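You operate a simulated robot arm through the tools that you are given. There is no shell and no other tool.

Carry out the task below with a simulated robot arm. There is one attempt and no reset: what you move stays moved.

## Task
Put things in order on the top of the breakfast bar. At the end: the black pepper mill stands where the clear small glass stood; the clear small glass is on the brown cocoa box; two of the battery packs from the top of the breakfast bar are on top of the blue porridge tub (marked "MED"); the purple beaker stands on top of the clear honey jar; whatever was shut is shut again. Leave all else as you found it, and nothing knocked over. Set down upright: battery pack, small glass.

The check looks at the end state, three seconds after you hand in, the way a careful person would. Anything else that was tipped, shoved, dropped, spilled or broken makes it a failure.

## Robot
A 5-joint arm with a two-finger parallel gripper, fixed in place. Base frame: the origin is at the foot of the arm, x ahead of it, y to its left, z up; the work surface is at about z = 0. Readings come in mm, degrees, newtons and seconds.
With the tool pointing down near the work surface it reaches from about 260 to 680 mm from the base axis. Its first joint turns from -66.0 to 66.0 degrees. The tool tilts only in the upright plane through the base axis and itself; it spins freely about its own axis. Payload 2.9 kg.
The tool frame sits at the grasp point between the pads (the TCP): z along the fingers, y along the line on which they close. The tips reach 30 mm beyond it. Largest opening 110 mm; finger width 20, thickness 10; the body of the gripper, 48 by 112 mm, starts 55 mm behind the TCP.
Orientation is that of the tool frame in the base frame, as a unit quaternion [w, x, y, z]. With the fingers straight down and closing along the base's y, the tool's x points along the base's -x, its y along +y and its z along -z.

## Interface
- The arm moves only by the tool play_rows. Its argument "commands" is a list of rows, each an object (a shift or turn left out is 0, a gripper value left out holds the last) with "travel": the shift along the tool's x, y, z in mm, a list of three; "turn": the turn, a rotation vector about the tool's x, y, z in degrees, a list of three; "hand": the gripper command, from -1 (fully open) to 1 (shut), values between in proportion. In form: [{"travel": [dx, dy, dz], "turn": [ax, ay, az], "hand": hand}, ...]. A call has 1 to 20 rows; each row shifts and turns the commanded pose from where the row before left it, along the tool's axes as they then stand. Each row takes 0.2 s and may step no farther than 50 mm and 8.6 degrees from the row before; otherwise, or with a gripper value out of range, the whole call is refused. Where a pose cannot be reached the arm comes as near as it can. A force on the tool above 40 N (or 10 N above the force at the start of the call, whichever is more), or a blocked arm, ends the call early, and 0.2 s more pass. Each finger travels about 108 mm/s and halts on what it meets, pressing with about 35 N; the grip force reading is that of the motor and also rises with nothing between the fingers. The clock runs only during rows and for 0.2 s after the last one: add rows that do not move to give the fingers time. The reply holds the time, the measured pose of the TCP, the force on the tool along the base axes, the opening and the grip force, in the units named above and with some noise, with the torque about the TCP (base axes, N m) and any sound that the robot's microphone picked up, and new pictures: "pictures" is both (left out), scene, wrist or none.
- Cameras (640 x 400 px; columns grow to the right, rows downward): "scene" is fixed at [35.1, -456.8, 592.8]; the picture's right is [0.74, -0.67, 0.00], its down [-0.46, -0.50, -0.73] and it looks along [0.49, 0.54, -0.68] (base axes); focal length 270 px, centre (320, 200). "wrist" rides on the gripper at [72, 17, -103] in the tool frame; the picture's right is [-0.23, 0.97, 0.00], its down [-0.76, -0.18, -0.62] and it looks along [-0.61, -0.14, 0.78] (tool axes); focal length 222 px, centre (320, 200). There is no depth. A picture from a camera that has moved, and an enlarged one, comes with that camera's place and axes in the base frame and with its lens.
- inspect(camera, box): a new picture of the part [left, top, right, bottom] of that camera's present view, enlarged. The clock stands still meanwhile.
- close_job(): hands the job in; it is judged then, once.

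Places have to be worked out from the pictures, the camera data and where the tool is seen. Open the gripper and draw the arm clear of the work before you hand the job in, unless the task says otherwise.

The tools are called after "Emit:" by a JSON object that holds its "op" and its "data". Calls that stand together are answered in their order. play_rows: Moves the arm, as the interface text tells. Its arguments: {"type":"object","properties":{"commands":{"type":"array","items":{"type":"object","properties":{"travel":{"type":"array","items":{"type":"number"}},"turn":{"type":"array","items":{"type":"number"}},"hand":{"type":"number"}}}},"pictures":{"type":"string","enum":["both","scene","wrist","none"]}},"required":["commands"]} The other tools are called the same way: inspect (camera, box) takes an enlarged picture of a part of a camera's view; close_job () hands the job in.

At the start:

```text
time_s: 0.0
ee_pos: [386.3, -233.5, 391.4]
ee_rot: [0.0, 0.0, 1.0, 0.0]
wrist_force: [-0.3, 0.0, -0.1]
torque: [-0.02, 0.03, -0.04]
opening: 110.1
grip_force: 0.0
```

scene: 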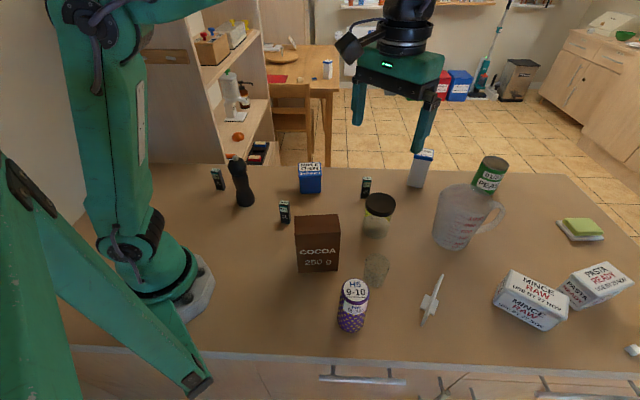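
wrist: 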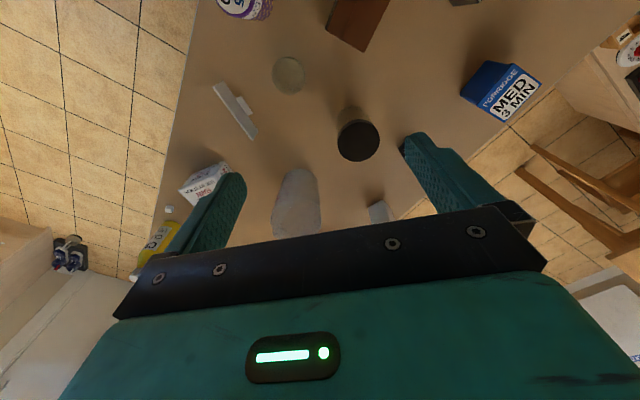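

I'll start by looking closer at the scene to identify the objects and work out where they stand.

Emit:
{"op": "inspect", "data": {"camera": "scene", "box": [190, 140, 350, 240]}}

Emit:
{"op": "inspect", "data": {"camera": "scene", "box": [280, 170, 440, 270]}}

Emit:
{"op": "inspect", "data": {"camera": "scene", "box": [280, 240, 440, 340]}}

Emit:
{"op": "inspect", "data": {"camera": "scene", "box": [400, 140, 640, 290]}}

Emit:
{"op": "inspect", "data": {"camera": "scene", "box": [400, 250, 640, 400]}}

```text
4.00 times, centred on (270, 190) of scene
camera zoom: at [35.1, -456.8, 592.8], right [0.74, -0.67, 0.0], down [-0.46, -0.5, -0.73], along [0.49, 0.54, -0.68], focal length 1078 px, centre (520, 240)
```

zoom: 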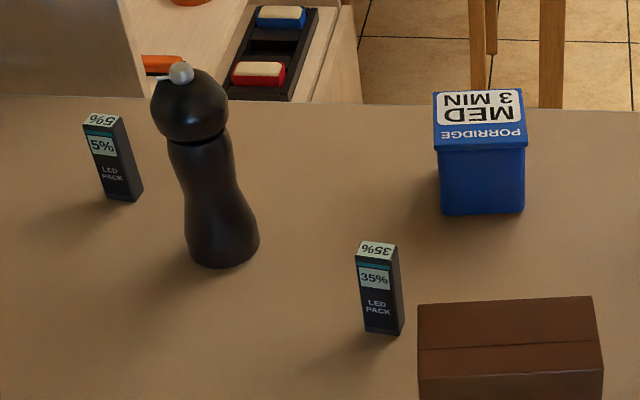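

```text
4.00 times, centred on (360, 220) of scene
camera zoom: at [35.1, -456.8, 592.8], right [0.74, -0.67, 0.0], down [-0.46, -0.5, -0.73], along [0.49, 0.54, -0.68], focal length 1078 px, centre (160, 120)
```

zoom: 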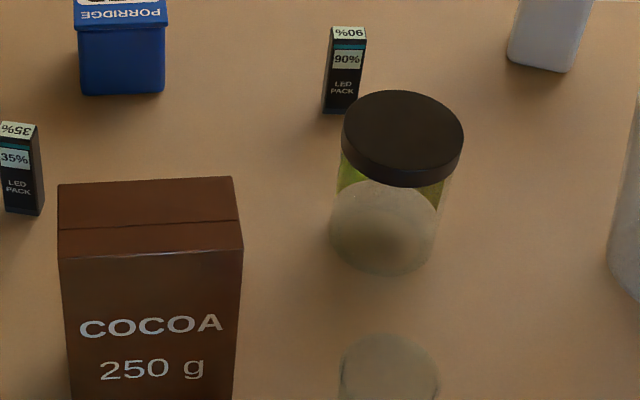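

```text
4.00 times, centred on (360, 290) of scene
camera zoom: at [35.1, -456.8, 592.8], right [0.74, -0.67, 0.0], down [-0.46, -0.5, -0.73], along [0.49, 0.54, -0.68], focal length 1078 px, centre (160, -160)
```

zoom: 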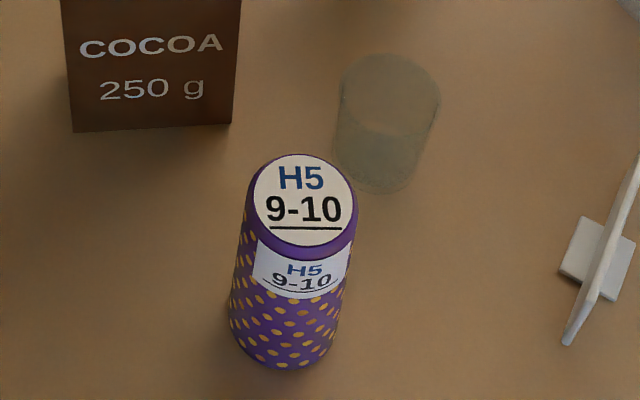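

```text
2.67 times, centred on (520, 215) of scene
camera zoom: at [35.1, -456.8, 592.8], right [0.74, -0.67, 0.0], down [-0.46, -0.5, -0.73], along [0.49, 0.54, -0.68], focal length 719 px, centre (-213, 160)
```

zoom: 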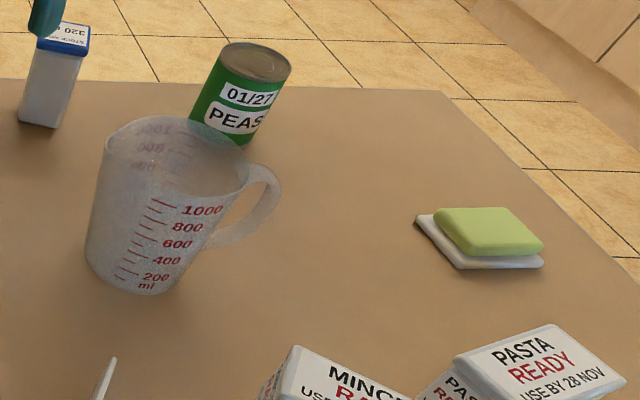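

```text
2.67 times, centred on (520, 325) of scene
camera zoom: at [35.1, -456.8, 592.8], right [0.74, -0.67, 0.0], down [-0.46, -0.5, -0.73], along [0.49, 0.54, -0.68], focal length 719 px, centre (-213, -133)
```

zoom: 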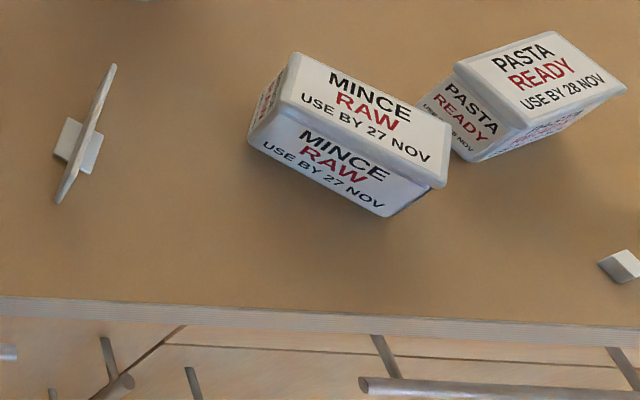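

The scene view puts the small glass at about (371,-290), the cocoa box top centre at (299,-159) with its top near z≈148, the mill at (285,169), the beaker at (259,-320), and the jar at (504,-190). I'll move above the glass at a safe height and spin the tool so its closing axis lies along the box's short side and the camera faces away from the box.

Emit:
{"op": "play_rows", "data": {"commands": [{"travel": [3.8, -14.1, 35.3], "hand": -1}, {"travel": [3.8, -14.1, 35.3]}, {"travel": [3.8, -14.1, 35.3]}, {"travel": [3.8, -14.1, 35.3]}, {"travel": [0, 0, 0]}], "pictures": "both"}}

```text
time_s: 1.2
ee_pos: [370.0, -290.9, 250.4]
ee_rot: [0.001, 0.0, 1.0, 0.001]
wrist_force: [-0.3, -0.1, 0.3]
torque: [0.01, 0.0, 0.01]
opening: 110.0
grip_force: 0.1
camera wrist: at [297.0, -274.0, 352.6], right [0.23, 0.97, 0.0], down [0.76, -0.18, 0.62], along [0.61, -0.14, -0.78], focal length 222 px, centre (320, 200)
```

scene: 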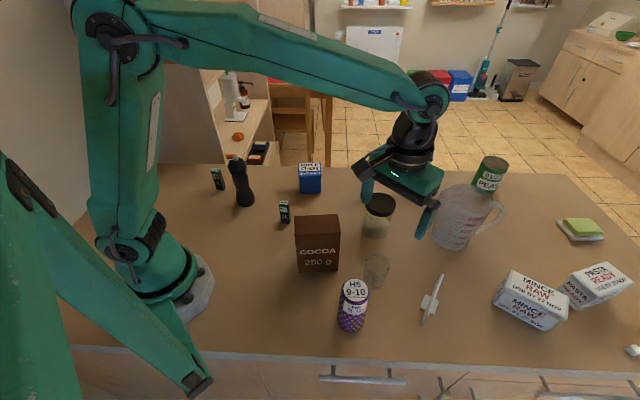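
wrist: 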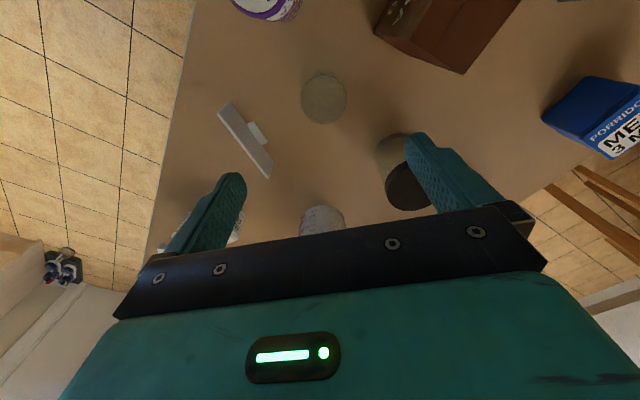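

The arm tracks well. I'll zoom the wrist camera on the glass to refine its position and check whether it holds anything.

Emit:
{"op": "inspect", "data": {"camera": "wrist", "box": [260, 50, 388, 130]}}

Emit:
{"op": "inspect", "data": {"camera": "wrist", "box": [200, 0, 520, 200]}}

Emit:
{"op": "inspect", "data": {"camera": "scene", "box": [340, 240, 420, 290]}}

```text
5.00 times, centred on (324, 90) of wrist
camera zoom: at [297.0, -274.0, 352.6], right [0.23, 0.97, 0.0], down [0.76, -0.18, 0.62], along [0.61, -0.14, -0.78], focal length 1111 px, centre (300, 750)
```

zoom: 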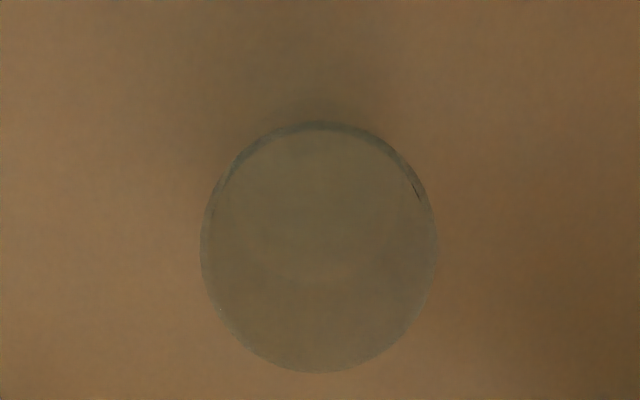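

```text
2.00 times, centred on (360, 100) of wrist
camera zoom: at [297.0, -274.0, 352.6], right [0.23, 0.97, 0.0], down [0.76, -0.18, 0.62], along [0.61, -0.14, -0.78], focal length 444 px, centre (240, 400)
```

zoom: 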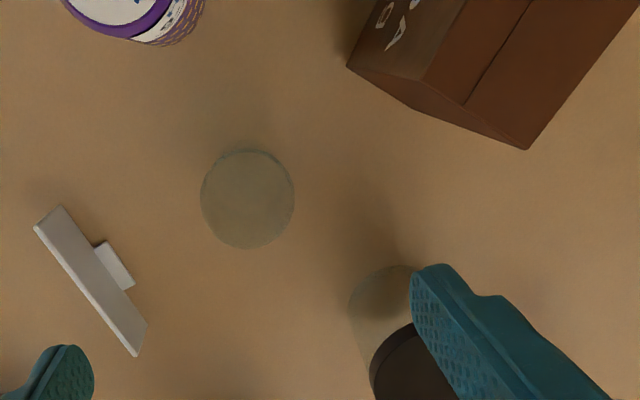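

```text
8.00 times, centred on (380, 265) of scene
camera zoom: at [35.1, -456.8, 592.8], right [0.74, -0.67, 0.0], down [-0.46, -0.5, -0.73], along [0.49, 0.54, -0.68], focal length 2156 px, centre (-160, -320)
```

zoom: 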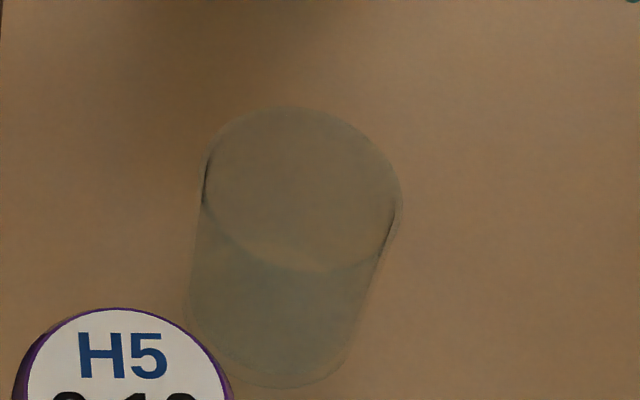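

The glass appears empty, with its centre at about (370.5,-286.3), rim z≈66 and rim diameter ~58. Before grasping it I'll hover over the cocoa box to pin down its top exactly.

Emit:
{"op": "play_rows", "data": {"commands": [{"travel": [10, 20, -25]}, {"travel": [15, 28, -25]}, {"travel": [15, 28, 0]}, {"travel": [15, 28, 0]}, {"travel": [16, 28, 0]}, {"travel": [0, 0, 0]}], "pictures": "wrist"}}

Emit:
{"op": "inspect", "data": {"camera": "wrist", "box": [240, 0, 480, 150]}}

```text
time_s: 2.6
ee_pos: [298.8, -158.2, 299.2]
ee_rot: [0.0, 0.001, 1.0, -0.001]
wrist_force: [-0.1, -0.2, 0.5]
torque: [-0.02, -0.01, 0.0]
opening: 110.1
grip_force: 0.0
camera wrist: at [226.1, -141.7, 402.9], right [0.23, 0.97, 0.0], down [0.76, -0.18, 0.62], along [0.61, -0.14, -0.78], focal length 222 px, centre (320, 200)
```

wrist: 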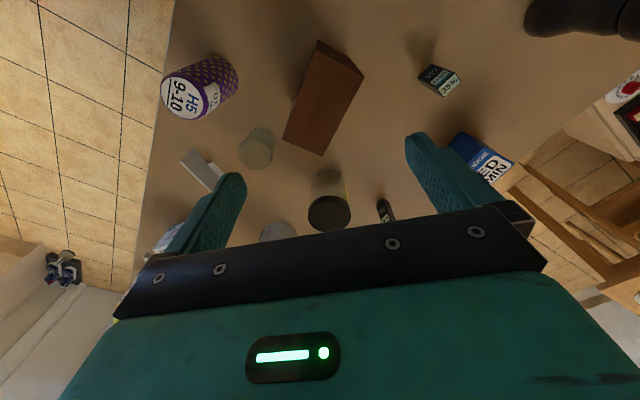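

```text
2.67 times, centred on (360, 75) of wrist
camera zoom: at [226.1, -141.7, 402.9], right [0.23, 0.97, 0.0], down [0.76, -0.18, 0.62], along [0.61, -0.14, -0.78], focal length 592 px, centre (213, 533)
```

zoom: 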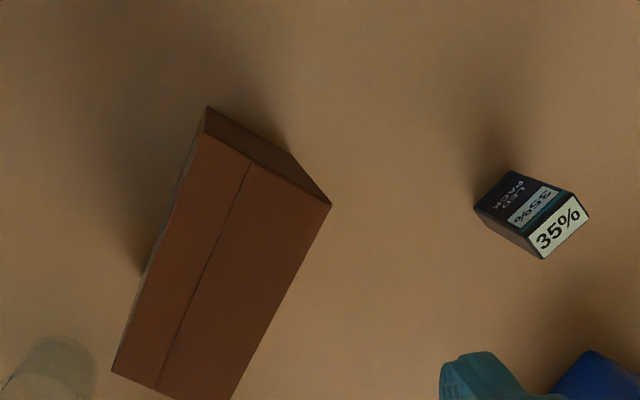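

The box top is refined to a centre near (300.5,-160), size 99×54, with its short side along (0.62,0.79). Battery 35% is at (331,13), size 26×15. Now I'll spin the tool so it closes along the box's short direction with the camera on the far side, then return over the glass.

Emit:
{"op": "play_rows", "data": {"commands": [{"turn": [0, 0, -8.347]}, {"turn": [0, 0, -8.347]}, {"turn": [0, 0, -8.347]}, {"turn": [0, 0, -8.347]}, {"turn": [0, 0, -8.347]}, {"turn": [0, 0, -8.347]}, {"turn": [0, 0, -8.347]}, {"turn": [0, 0, -8.347]}, {"turn": [0, 0, -8.347]}, {"turn": [0, 0, -8.347]}, {"turn": [0, 0, -8.347]}, {"turn": [0, 0, -8.347]}, {"turn": [0, 0, -8.347]}, {"turn": [0, 0, -8.347]}, {"turn": [0, 0, -8.347]}, {"turn": [0, 0, -8.347]}, {"turn": [0, 0, -8.347]}, {"travel": [45.2, 18.9, 0]}, {"travel": [45.2, 18.9, 0]}, {"travel": [45.1, 18.8, 0]}], "pictures": "both"}}

```text
time_s: 6.8
ee_pos: [399.6, -240.9, 300.2]
ee_rot: [0.0, 0.944, -0.33, 0.0]
wrist_force: [0.5, 0.3, 0.3]
torque: [0.01, -0.02, 0.0]
opening: 110.0
grip_force: 0.0
out of reach, approached as far as the arm can: row 18, 19, 20
camera wrist: at [445.9, -300.7, 404.0], right [-0.79, -0.62, 0.0], down [-0.48, 0.61, 0.62], along [-0.39, 0.49, -0.78], focal length 222 px, centre (320, 200)
```

scene: 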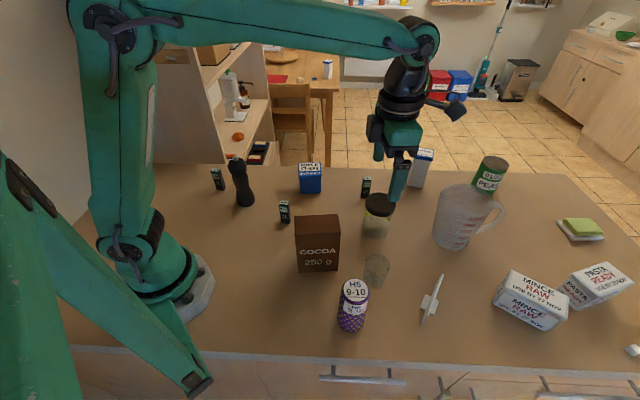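
wrist: 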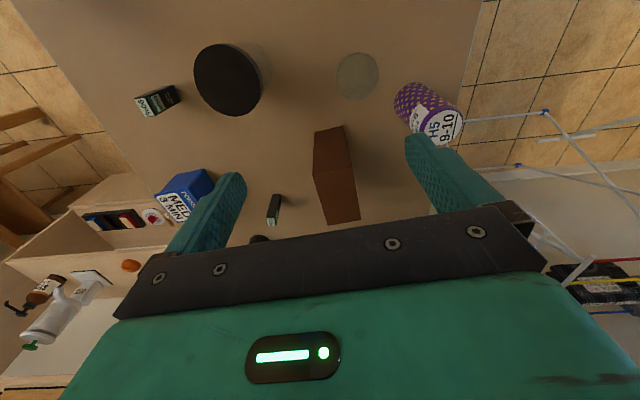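

The tool's spin seems to have a limit near 172° relative to the arm plane, so the last rows stopped short. I'll turn back to about θ=100°, which keeps the camera away from both the box and the beaker, and see where the pose settles.

Emit:
{"op": "play_rows", "data": {"commands": [{"turn": [0, 0, 8.38], "hand": -0.5}, {"turn": [0, 0, 8.38]}, {"turn": [0, 0, 8.38]}, {"turn": [0, 0, 8.38]}, {"turn": [0, 0, 8.38]}, {"travel": [0, 0, 0]}], "pictures": "both"}}

```text
time_s: 8.2
ee_pos: [400.6, -242.6, 301.0]
ee_rot: [0.0, 0.765, -0.644, 0.0]
wrist_force: [-0.3, 0.3, -0.2]
torque: [0.07, 0.02, 0.01]
opening: 82.5
grip_force: 0.1
camera wrist: at [395.3, -316.0, 403.9], right [-1.0, 0.06, 0.0], down [0.04, 0.78, 0.62], along [0.03, 0.62, -0.78], focal length 222 px, centre (320, 200)
```

scene: 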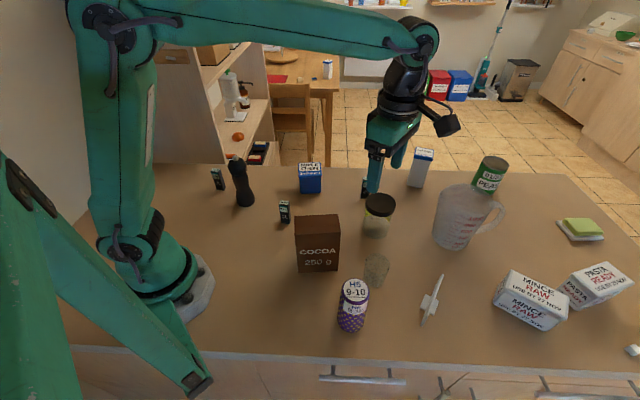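
wrist: 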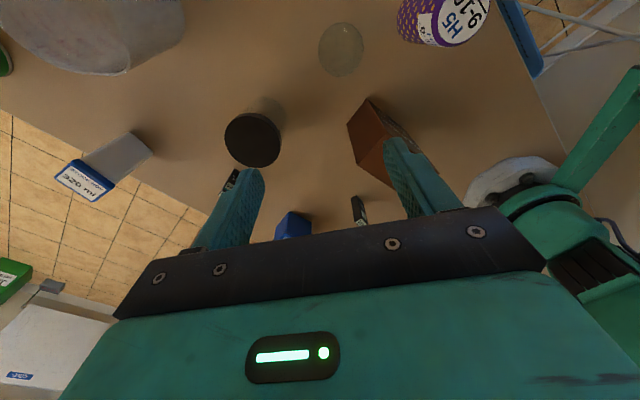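

The commanded pose is simply the reached pose, so I can continue from here. I'll move directly over the glass and come down to z≈120.

Emit:
{"op": "play_rows", "data": {"commands": [{"travel": [19.0, 18.5, 10]}, {"travel": [19.1, 18.6, 11]}, {"travel": [0, 0, 40]}, {"travel": [0, 0, 40]}, {"travel": [0, 0, 40]}, {"travel": [0, 0, 40]}, {"travel": [0, 0, 0]}], "pictures": "both"}}

Emit:
{"op": "inspect", "data": {"camera": "wrist", "box": [200, 20, 456, 180]}}

```text
time_s: 9.8
ee_pos: [368.9, -283.9, 118.4]
ee_rot: [-0.001, 0.767, -0.641, 0.0]
wrist_force: [0.0, -1.0, -0.4]
torque: [0.0, 0.0, 0.0]
opening: 82.5
grip_force: 0.0
camera wrist: at [365.2, -358.7, 221.6], right [-1.0, 0.05, 0.0], down [0.04, 0.78, 0.62], along [0.03, 0.62, -0.78], focal length 222 px, centre (320, 200)
```

scene: 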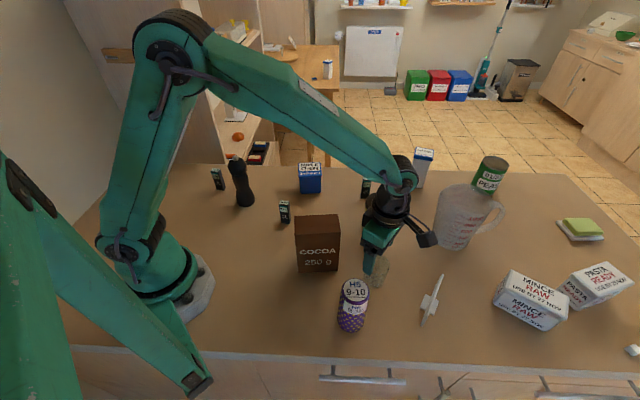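
wrist: 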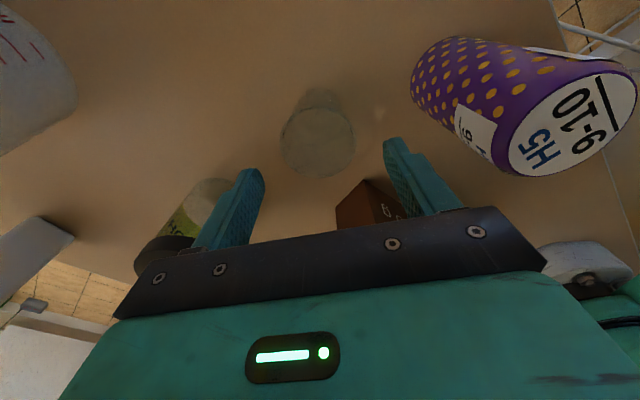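

```text
2.50 times, centred on (328, 100) of wrist
camera zoom: at [365.2, -358.7, 221.6], right [-1.0, 0.05, 0.0], down [0.04, 0.78, 0.62], along [0.03, 0.62, -0.78], focal length 555 px, centre (300, 450)
```

zoom: 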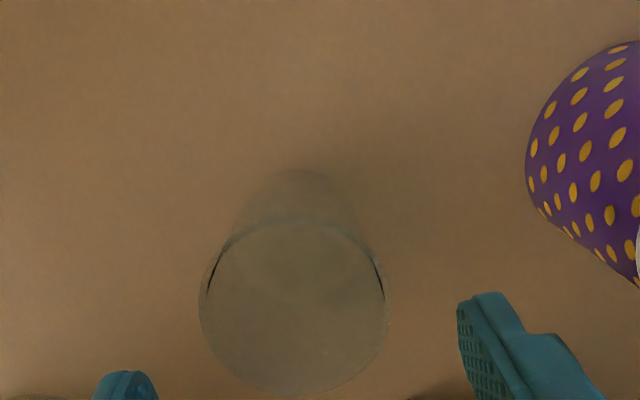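

The glass is between the fingers, empty, centred near (369.6,-288). I'll shift 4 mm along the tool's x and descend to z≈38 before closing.

Emit:
{"op": "play_rows", "data": {"commands": [{"travel": [4, 0, 20]}, {"travel": [0, 0, 25]}, {"travel": [0, 0, 20]}, {"travel": [0, 0, 15]}, {"travel": [0, 0, 0]}, {"travel": [0, 0, 0]}], "pictures": "both"}}

```text
time_s: 11.2
ee_pos: [370.2, -288.1, 38.8]
ee_rot: [0.0, 0.766, -0.643, 0.0]
wrist_force: [0.8, 0.0, -0.2]
torque: [0.0, -0.01, 0.03]
opening: 82.7
grip_force: 0.0
camera wrist: at [365.7, -363.3, 142.5], right [-1.0, 0.05, 0.0], down [0.04, 0.78, 0.62], along [0.03, 0.62, -0.78], focal length 222 px, centre (320, 200)
```

scene: 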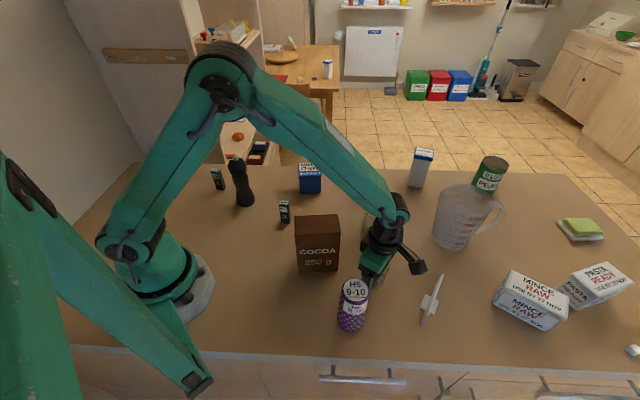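
wrist: 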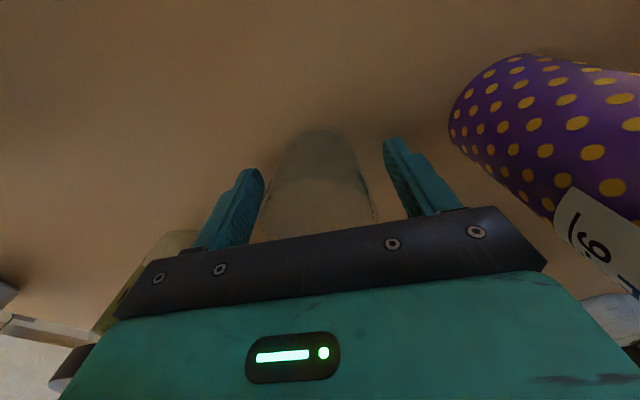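

The glass sits centrally between the fingers at z≈39. I'll close gently on it.

Emit:
{"op": "play_rows", "data": {"commands": [{"hand": -0.2}, {"hand": 0.0}, {"hand": 0.15}, {"hand": 0.2}, {"hand": 0.2}], "pictures": "wrist"}}

```text
time_s: 12.4
ee_pos: [368.9, -289.5, 39.3]
ee_rot: [0.0, 0.766, -0.642, 0.0]
wrist_force: [-1.0, 0.1, 2.6]
torque: [0.03, 0.11, 0.04]
opening: 53.1
grip_force: 35.2
camera wrist: at [365.7, -363.3, 142.9], right [-1.0, 0.05, 0.0], down [0.04, 0.78, 0.62], along [0.03, 0.62, -0.78], focal length 222 px, centre (320, 200)
```

wrist: 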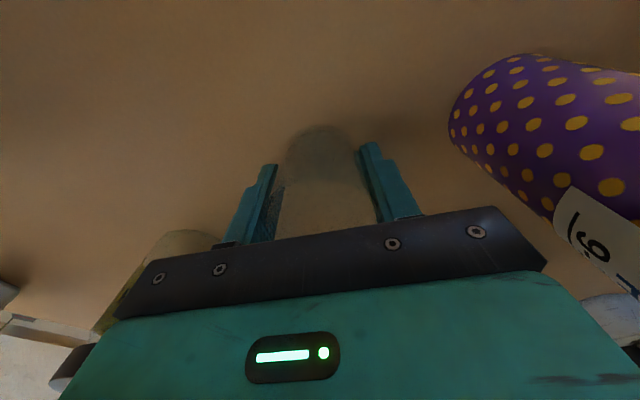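

The grip is firm (53 mm, 35 N). I'm lifting the glass well above the box height.

Emit:
{"op": "play_rows", "data": {"commands": [{"travel": [0, 0, -10]}, {"travel": [0, 0, -30]}, {"travel": [0, 0, -40]}, {"travel": [0, 0, -40]}, {"travel": [0, 0, -40]}, {"travel": [0, 0, -40]}, {"travel": [0, 0, 0]}], "pictures": "both"}}

```text
time_s: 14.0
ee_pos: [369.8, -288.1, 240.2]
ee_rot: [0.001, 0.767, -0.642, 0.0]
wrist_force: [-0.1, -0.6, -1.3]
torque: [0.02, -0.02, 0.03]
opening: 53.2
grip_force: 35.0
camera wrist: at [365.3, -362.6, 343.4], right [-1.0, 0.05, 0.0], down [0.04, 0.78, 0.62], along [0.03, 0.62, -0.78], focal length 222 px, centre (320, 200)
```

scene: 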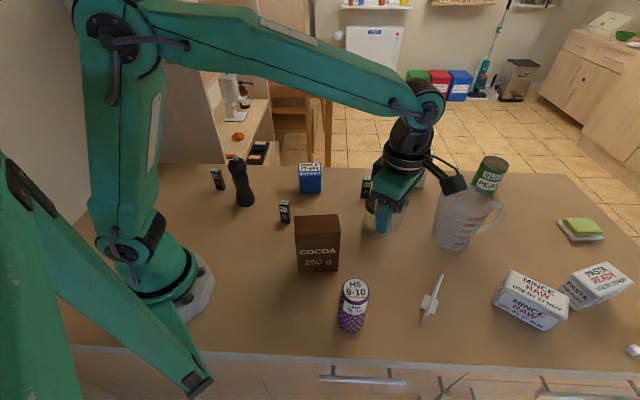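
wrist: 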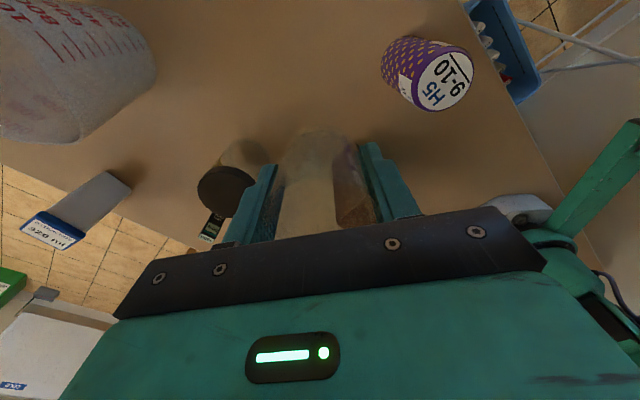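

The glass is held securely and upright. I'm carrying it over the box centre and turning so the closing axis lines up with the box's short side.

Emit:
{"op": "play_rows", "data": {"commands": [{"travel": [-34.6, 11.4, 0]}, {"travel": [-34.6, 11.4, 0]}, {"travel": [-34.6, 11.4, 0]}, {"travel": [-34.6, 11.4, 0]}, {"turn": [0, 0, -7.8]}, {"turn": [0, 0, -7.8]}, {"turn": [0, 0, -7.8]}, {"turn": [0, 0, -7.8]}, {"turn": [0, 0, -7.8]}, {"travel": [0, 0, 0]}], "pictures": "both"}}

Emit:
{"op": "inspect", "data": {"camera": "scene", "box": [250, 120, 410, 220]}}

Emit:
{"op": "inspect", "data": {"camera": "wrist", "box": [200, 70, 456, 230]}}

```text
time_s: 16.2
ee_pos: [301.9, -161.1, 239.5]
ee_rot: [0.001, 0.937, -0.35, 0.001]
wrist_force: [0.6, -0.4, -0.4]
torque: [-0.02, -0.03, -0.03]
opening: 53.0
grip_force: 34.9
camera wrist: at [344.9, -221.2, 342.6], right [-0.81, -0.59, 0.0], down [-0.46, 0.63, 0.62], along [-0.37, 0.5, -0.78], focal length 222 px, centre (320, 200)
```

scene: 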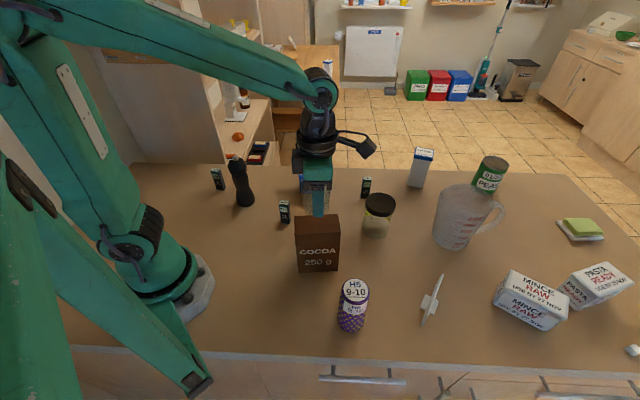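
wrist: 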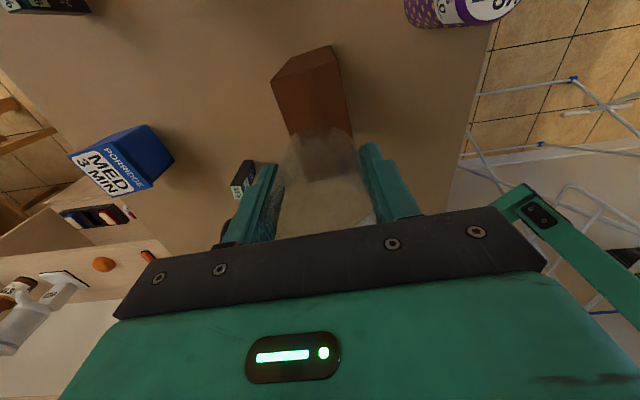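

```text
4.00 times, centred on (330, 170) of scene
camera zoom: at [35.1, -456.8, 592.8], right [0.74, -0.67, 0.0], down [-0.46, -0.5, -0.73], along [0.49, 0.54, -0.68], focal length 1078 px, centre (280, 320)
```

zoom: 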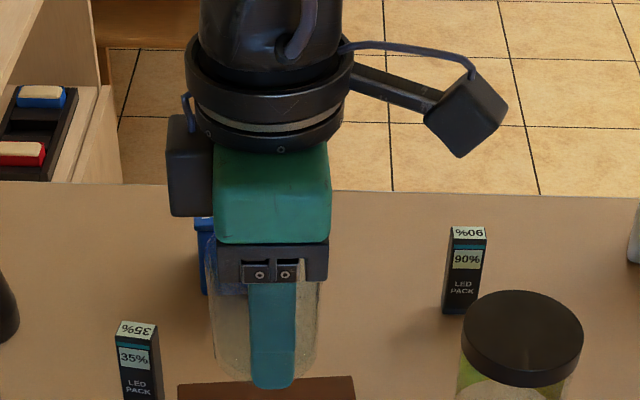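

```text
2.50 times, centred on (328, 150) of wrist
camera zoom: at [344.9, -221.2, 342.6], right [-0.81, -0.59, 0.0], down [-0.46, 0.63, 0.62], along [-0.37, 0.5, -0.78], focal length 555 px, centre (300, 325)
```

zoom: 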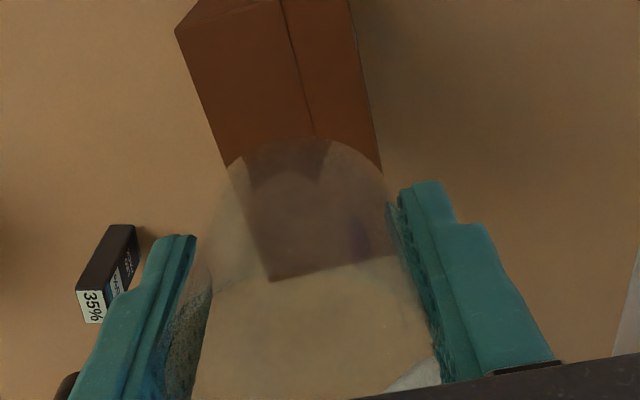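

The finger centre and the glass centre look slightly offset along the tool's x; I'll zoom in more to measure it.

Emit:
{"op": "inspect", "data": {"camera": "scene", "box": [290, 175, 346, 225]}}

Emit:
{"op": "inspect", "data": {"camera": "wrist", "box": [260, 100, 388, 180]}}

```text
8.00 times, centred on (318, 200) of scene
camera zoom: at [35.1, -456.8, 592.8], right [0.74, -0.67, 0.0], down [-0.46, -0.5, -0.73], along [0.49, 0.54, -0.68], focal length 2156 px, centre (336, 200)
```

zoom: 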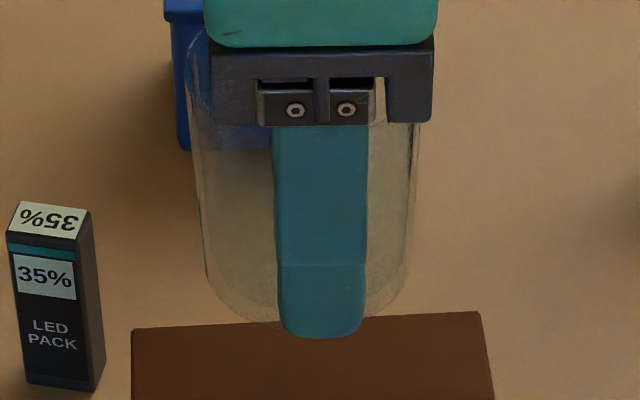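

```text
5.00 times, centred on (324, 140) of wrist
camera zoom: at [344.9, -221.2, 342.6], right [-0.81, -0.59, 0.0], down [-0.46, 0.63, 0.62], along [-0.37, 0.5, -0.78], focal length 1111 px, centre (300, 500)
```

zoom: 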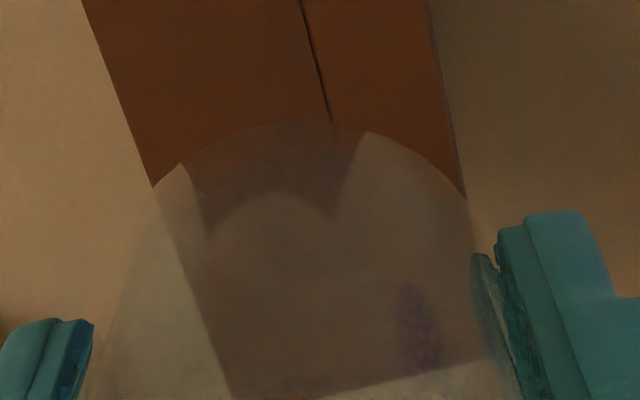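

The glass centre sits about 3.6 mm toward −x in the tool frame, which lies along the box's long axis, while the short axis is spot-on (box midline s≈59.7, tool 59.5). I'll compensate +3 mm and descend to just above the box top.

Emit:
{"op": "play_rows", "data": {"commands": [{"travel": [3, 0, 15]}, {"travel": [0, 0, 15]}, {"travel": [0, 0, 10]}, {"travel": [0, 0, 5]}, {"travel": [0, 0, 0]}], "pictures": "scene"}}

Emit:
{"op": "inspect", "data": {"camera": "scene", "box": [278, 180, 358, 230]}}

```text
time_s: 17.4
ee_pos: [304.0, -162.8, 195.2]
ee_rot: [0.0, 0.937, -0.35, 0.0]
wrist_force: [0.3, -0.4, -1.8]
torque: [-0.01, 0.02, -0.01]
opening: 53.0
grip_force: 35.1
```

scene: 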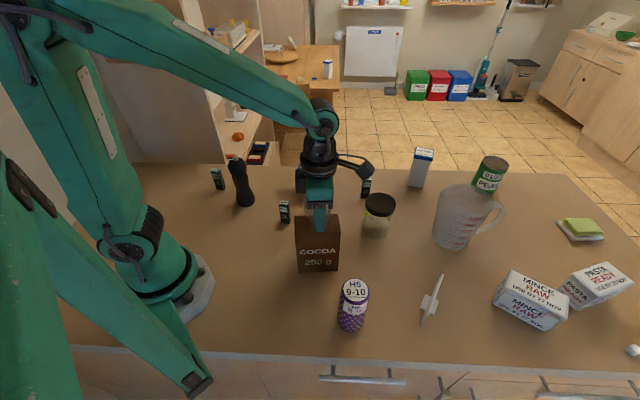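

```text
8.00 times, centred on (318, 205) of scene
camera zoom: at [35.1, -456.8, 592.8], right [0.74, -0.67, 0.0], down [-0.46, -0.5, -0.73], along [0.49, 0.54, -0.68], focal length 2156 px, centre (336, 160)
```

zoom: 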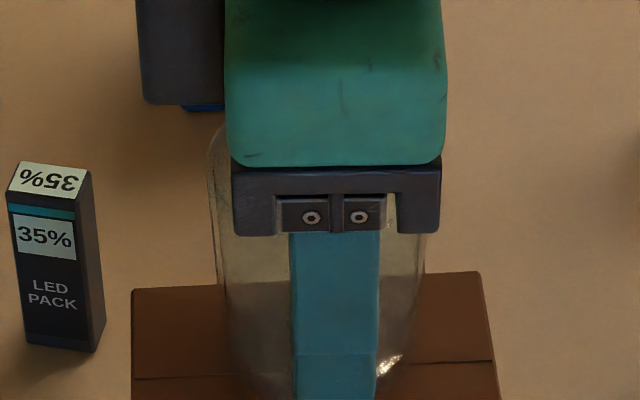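

The glass hovers just above the box top. I'll lower it in small steps, watching the vertical force.

Emit:
{"op": "play_rows", "data": {"commands": [{"travel": [0, 0, 2]}, {"travel": [0, 0, 2]}, {"travel": [0, 0, 0]}], "pictures": "none"}}

```text
time_s: 18.2
ee_pos: [302.9, -161.5, 191.0]
ee_rot: [0.0, 0.937, -0.35, 0.001]
wrist_force: [0.5, 0.7, -1.3]
torque: [-0.01, 0.02, 0.0]
opening: 52.9
grip_force: 35.0
```

No contact yet (Fz≈-1.3), so I'll keep lowering 2 mm at a time.

Emit:
{"op": "play_rows", "data": {"commands": [{"travel": [0, 0, 1.5]}, {"travel": [0, 0, 0]}], "pictures": "none"}}

```text
time_s: 18.8
ee_pos: [304.2, -162.4, 189.3]
ee_rot: [0.0, 0.937, -0.349, -0.001]
wrist_force: [-2.2, 3.4, 7.8]
torque: [0.26, 0.12, 0.04]
opening: 53.0
grip_force: 35.2
```

Contact is felt (Fz≈+8 N at z≈189), so the glass rests on the box. I'm releasing it by opening gradually.

Emit:
{"op": "play_rows", "data": {"commands": [{"hand": 0.1}, {"hand": 0.0}, {"hand": -0.2}, {"hand": -0.5}, {"hand": -0.5}], "pictures": "both"}}

Emit:
{"op": "inspect", "data": {"camera": "scene", "box": [278, 190, 358, 240]}}

```text
time_s: 20.0
ee_pos: [304.9, -163.3, 189.1]
ee_rot: [0.0, 0.937, -0.349, 0.0]
wrist_force: [-0.3, -1.0, 0.2]
torque: [-0.03, 0.02, 0.0]
opening: 82.6
grip_force: 0.1
camera wrist: at [347.0, -223.1, 292.3], right [-0.81, -0.59, 0.0], down [-0.46, 0.63, 0.62], along [-0.37, 0.5, -0.78], focal length 222 px, centre (320, 200)
```

scene: 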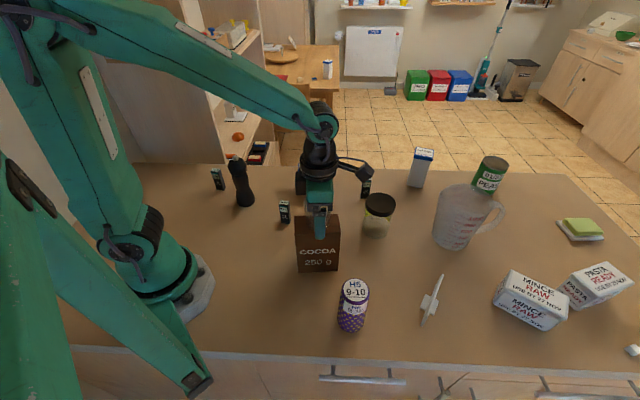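
wrist: 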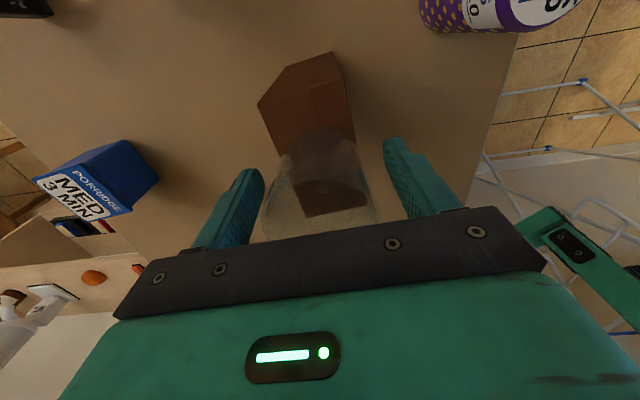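

```text
8.00 times, centred on (318, 215) of scene
camera zoom: at [35.1, -456.8, 592.8], right [0.74, -0.67, 0.0], down [-0.46, -0.5, -0.73], along [0.49, 0.54, -0.68], focal length 2156 px, centre (336, 80)
```

zoom: 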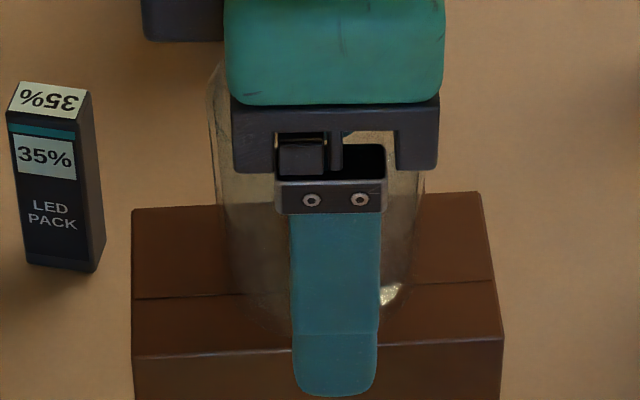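

The glass stands on the box and the fingers are clear. I'll retract straight up and check.

Emit:
{"op": "play_rows", "data": {"commands": [{"travel": [0, 0, -15]}, {"travel": [0, 0, -25]}, {"travel": [0, 0, -40]}, {"travel": [0, 0, -40]}, {"travel": [0, 0, 0]}], "pictures": "both"}}

Emit:
{"op": "inspect", "data": {"camera": "scene", "box": [278, 190, 358, 240]}}

Emit:
{"op": "inspect", "data": {"camera": "wrist", "box": [240, 30, 400, 130]}}

```text
time_s: 21.2
ee_pos: [304.1, -162.4, 308.7]
ee_rot: [0.0, 0.937, -0.349, 0.0]
wrist_force: [0.5, -0.9, 0.6]
torque: [-0.04, 0.03, 0.01]
opening: 82.6
grip_force: 0.0
camera wrist: at [346.5, -222.5, 412.5], right [-0.81, -0.59, 0.0], down [-0.46, 0.63, 0.62], along [-0.37, 0.5, -0.78], focal length 222 px, centre (320, 200)
```

scene: 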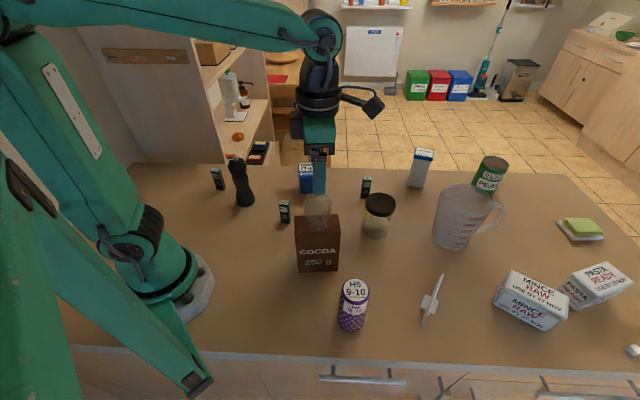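
wrist: 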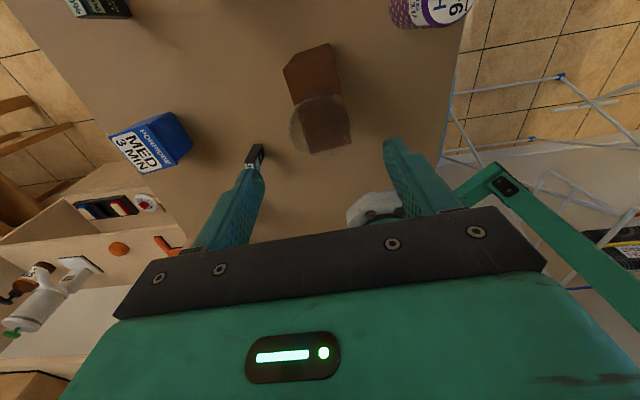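

```text
8.00 times, centred on (318, 215) of scene
camera zoom: at [35.1, -456.8, 592.8], right [0.74, -0.67, 0.0], down [-0.46, -0.5, -0.73], along [0.49, 0.54, -0.68], focal length 2156 px, centre (336, 80)
```

zoom: 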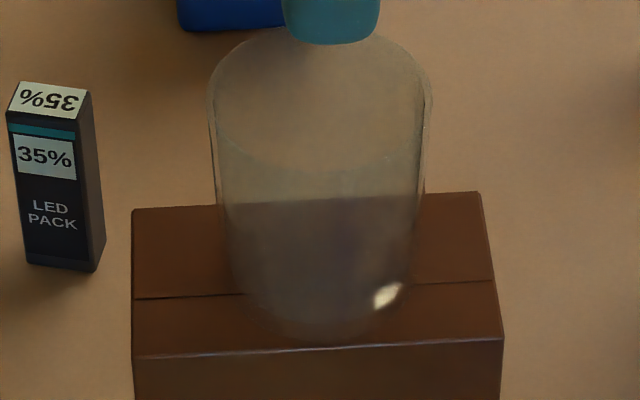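

```text
4.00 times, centred on (320, 80) of wrist
camera zoom: at [346.5, -222.5, 412.5], right [-0.81, -0.59, 0.0], down [-0.46, 0.63, 0.62], along [-0.37, 0.5, -0.78], focal length 888 px, centre (320, 680)
```

zoom: 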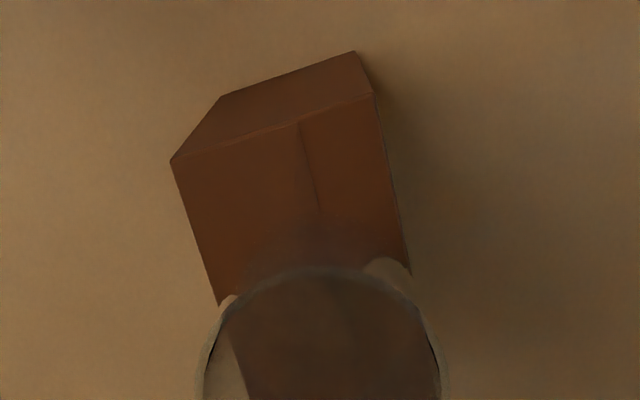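

The glass stands squarely on the box. Next is the pepper mill: I'll turn the tool to θ=90° and travel over the mill at height for a look.

Emit:
{"op": "play_rows", "data": {"commands": [{"travel": [0, 0, -10], "turn": [0, 0, 8.18], "hand": -1}, {"travel": [0, 0, -10], "turn": [0, 0, 8.18]}, {"turn": [0, 0, 8.18]}, {"turn": [0, 0, 8.18]}, {"turn": [0, 0, 8.18]}, {"turn": [0, 0, 8.18]}, {"travel": [-40.5, -9, 0]}, {"travel": [-40.5, -9, 0]}, {"travel": [-40.5, -9, 0]}, {"travel": [-40.5, -9, 0]}, {"travel": [-42.25, 13.75, 0]}, {"travel": [-42.25, 13.75, 0]}, {"travel": [-42.25, 13.75, 0]}, {"travel": [-42.25, 13.75, 0]}, {"travel": [0, 0, 0]}], "pictures": "both"}}

Emit:
{"op": "inspect", "data": {"camera": "wrist", "box": [200, 0, 520, 200]}}

```text
time_s: 24.4
ee_pos: [283.2, 167.8, 327.3]
ee_rot: [0.0, -0.707, 0.707, 0.0]
wrist_force: [-0.5, -1.0, -0.7]
torque: [0.01, -0.02, -0.02]
opening: 110.0
grip_force: 0.1
camera wrist: at [266.1, 95.1, 431.2], right [-0.97, 0.23, 0.0], down [0.18, 0.76, 0.62], along [0.14, 0.61, -0.78], focal length 222 px, centre (320, 200)
```

scene: 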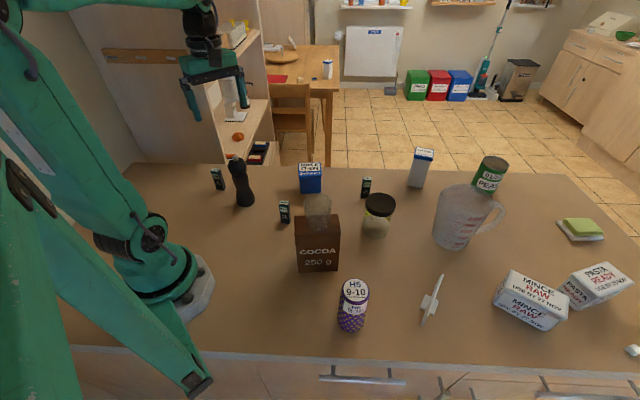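
wrist: 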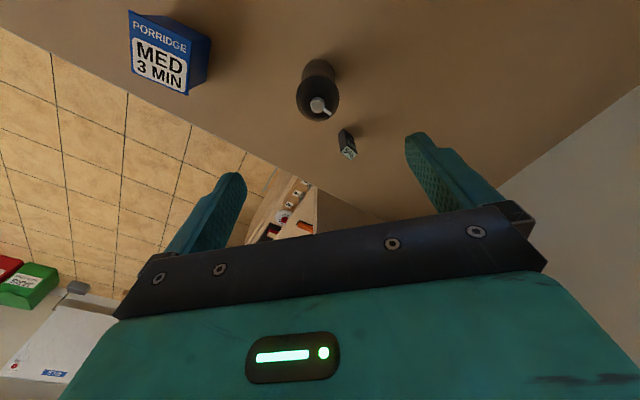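

```text
2.00 times, centred on (360, 100) of wrist
camera zoom: at [266.1, 95.1, 431.2], right [-0.97, 0.23, 0.0], down [0.18, 0.76, 0.62], along [0.14, 0.61, -0.78], focal length 444 px, centre (240, 400)
```

zoom: 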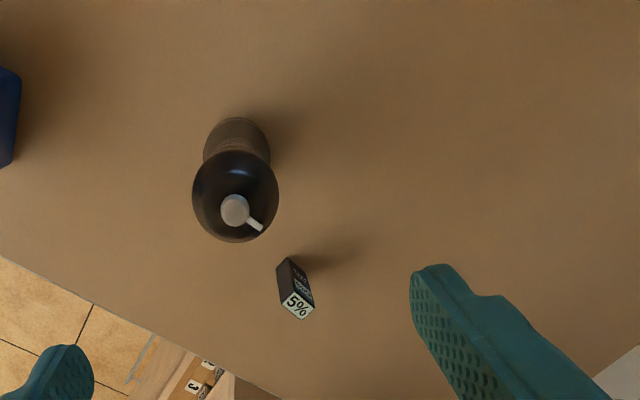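

Let me zoom on the mill's top and body for shape and position.

Emit:
{"op": "inspect", "data": {"camera": "wrist", "box": [280, 45, 376, 135]}}

Emit:
{"op": "inspect", "data": {"camera": "scene", "box": [205, 150, 285, 212]}}

```text
4.44 times, centred on (328, 90) of wrist
camera zoom: at [266.1, 95.1, 431.2], right [-0.97, 0.23, 0.0], down [0.18, 0.76, 0.62], along [0.14, 0.61, -0.78], focal length 987 px, centre (284, 689)
```

zoom: 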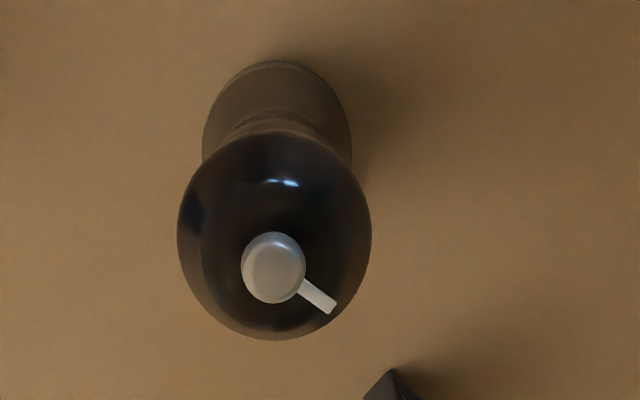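

```text
6.45 times, centred on (245, 181) of scene
camera zoom: at [35.1, -456.8, 592.8], right [0.74, -0.67, 0.0], down [-0.46, -0.5, -0.73], along [0.49, 0.54, -0.68], focal length 1739 px, centre (804, 323)
```

zoom: 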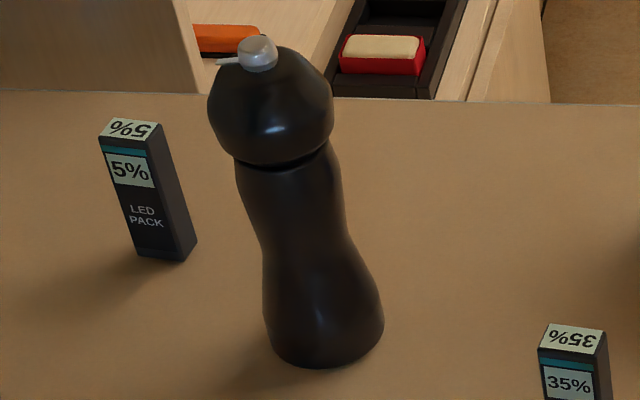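

The mill axis is near (285,167): head diameter ~55 with its widest point at z≈139, knob top z≈172. I'll descend to TCP z≈132, which leaves the gripper body about 15 mm above the knob.

Emit:
{"op": "play_rows", "data": {"commands": [{"travel": [0.8, -2, 40]}, {"travel": [0, 0, 40]}, {"travel": [0, 0, 40]}, {"travel": [0, 0, 30]}, {"travel": [0, 0, 25]}, {"travel": [0, 0, 10]}, {"travel": [0, 0, 0]}], "pictures": "both"}}

Emit:
{"op": "inspect", "data": {"camera": "scene", "box": [185, 120, 305, 215]}}

```text
time_s: 26.0
ee_pos: [286.1, 167.8, 143.7]
ee_rot: [0.0, 0.708, -0.707, 0.0]
wrist_force: [0.7, -0.5, -0.2]
torque: [0.0, -0.03, -0.01]
opening: 110.3
grip_force: 0.2
camera wrist: at [268.9, 94.9, 246.6], right [-0.97, 0.23, 0.0], down [0.18, 0.76, 0.62], along [0.14, 0.61, -0.78], focal length 222 px, centre (320, 200)
```

scene: 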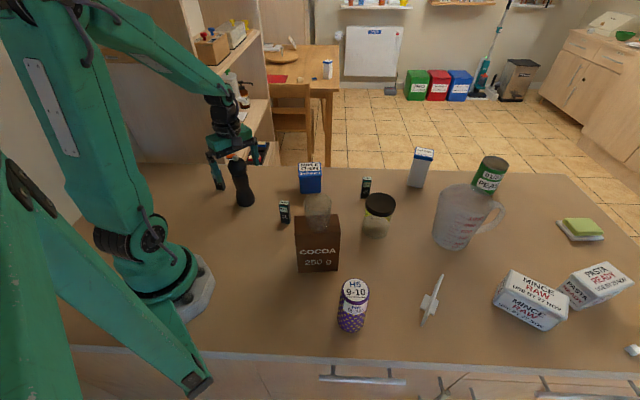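
wrist: 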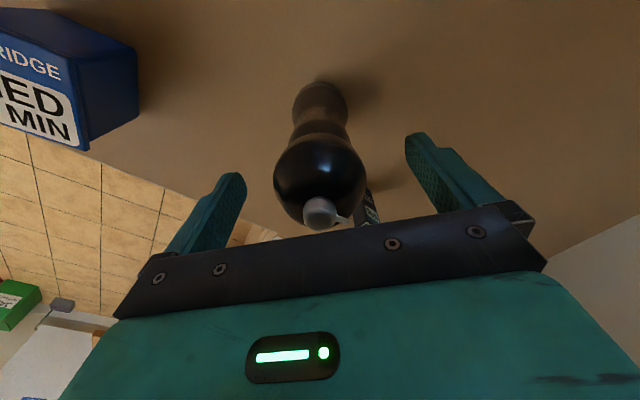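

```text
4.21 times, centred on (245, 168) of scene
camera zoom: at [35.1, -456.8, 592.8], right [0.74, -0.67, 0.0], down [-0.46, -0.5, -0.73], along [0.49, 0.54, -0.68], focal length 1135 px, centre (636, 337)
```

zoom: 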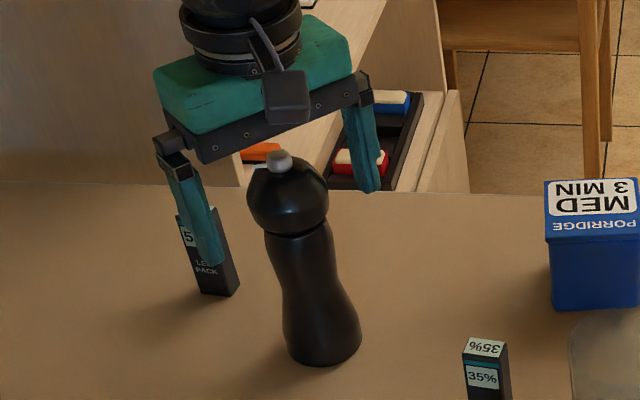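

The head is centred between the fingers. The closer view puts its axis at y≈164, so I'll shift 3.5 mm, go down 10 mm more, then close.

Emit:
{"op": "play_rows", "data": {"commands": [{"travel": [3.5, 0, 5]}, {"travel": [0, 0, 5]}, {"travel": [0, 0, 0]}, {"hand": -0.5}, {"hand": -0.2}, {"hand": 0.1}, {"hand": 0.4}, {"hand": 0.4}, {"hand": 0.4}], "pictures": "both"}}

Emit:
{"op": "inspect", "data": {"camera": "scene", "box": [185, 120, 305, 215]}}

```text
time_s: 28.0
ee_pos: [286.9, 164.2, 134.2]
ee_rot: [0.0, -0.707, 0.707, 0.0]
wrist_force: [-1.3, 0.4, 0.6]
torque: [-0.02, 0.02, 0.0]
opening: 53.5
grip_force: 35.0
camera wrist: at [269.2, 91.3, 237.0], right [-0.97, 0.23, 0.0], down [0.18, 0.76, 0.62], along [0.14, 0.61, -0.78], focal length 222 px, centre (320, 200)
```

scene: 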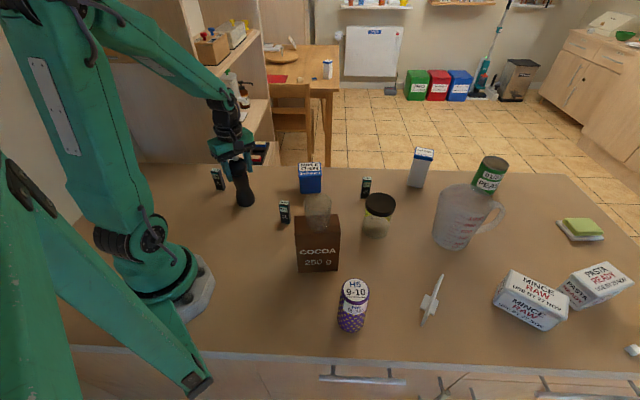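
wrist: 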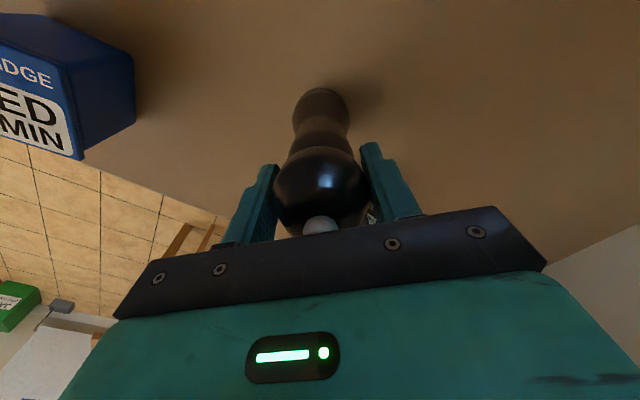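

```text
4.21 times, centred on (245, 168) of scene
camera zoom: at [35.1, -456.8, 592.8], right [0.74, -0.67, 0.0], down [-0.46, -0.5, -0.73], along [0.49, 0.54, -0.68], focal length 1135 px, centre (636, 337)
```

zoom: 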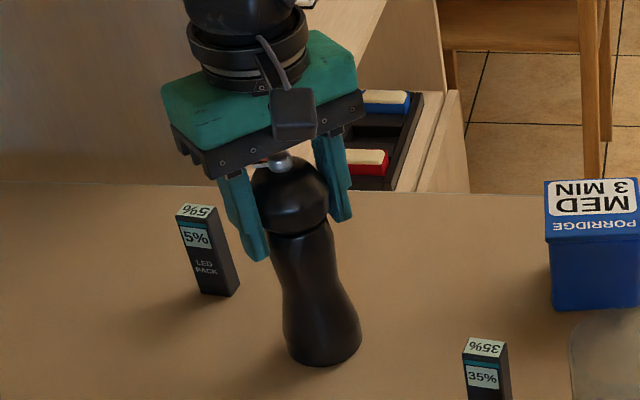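

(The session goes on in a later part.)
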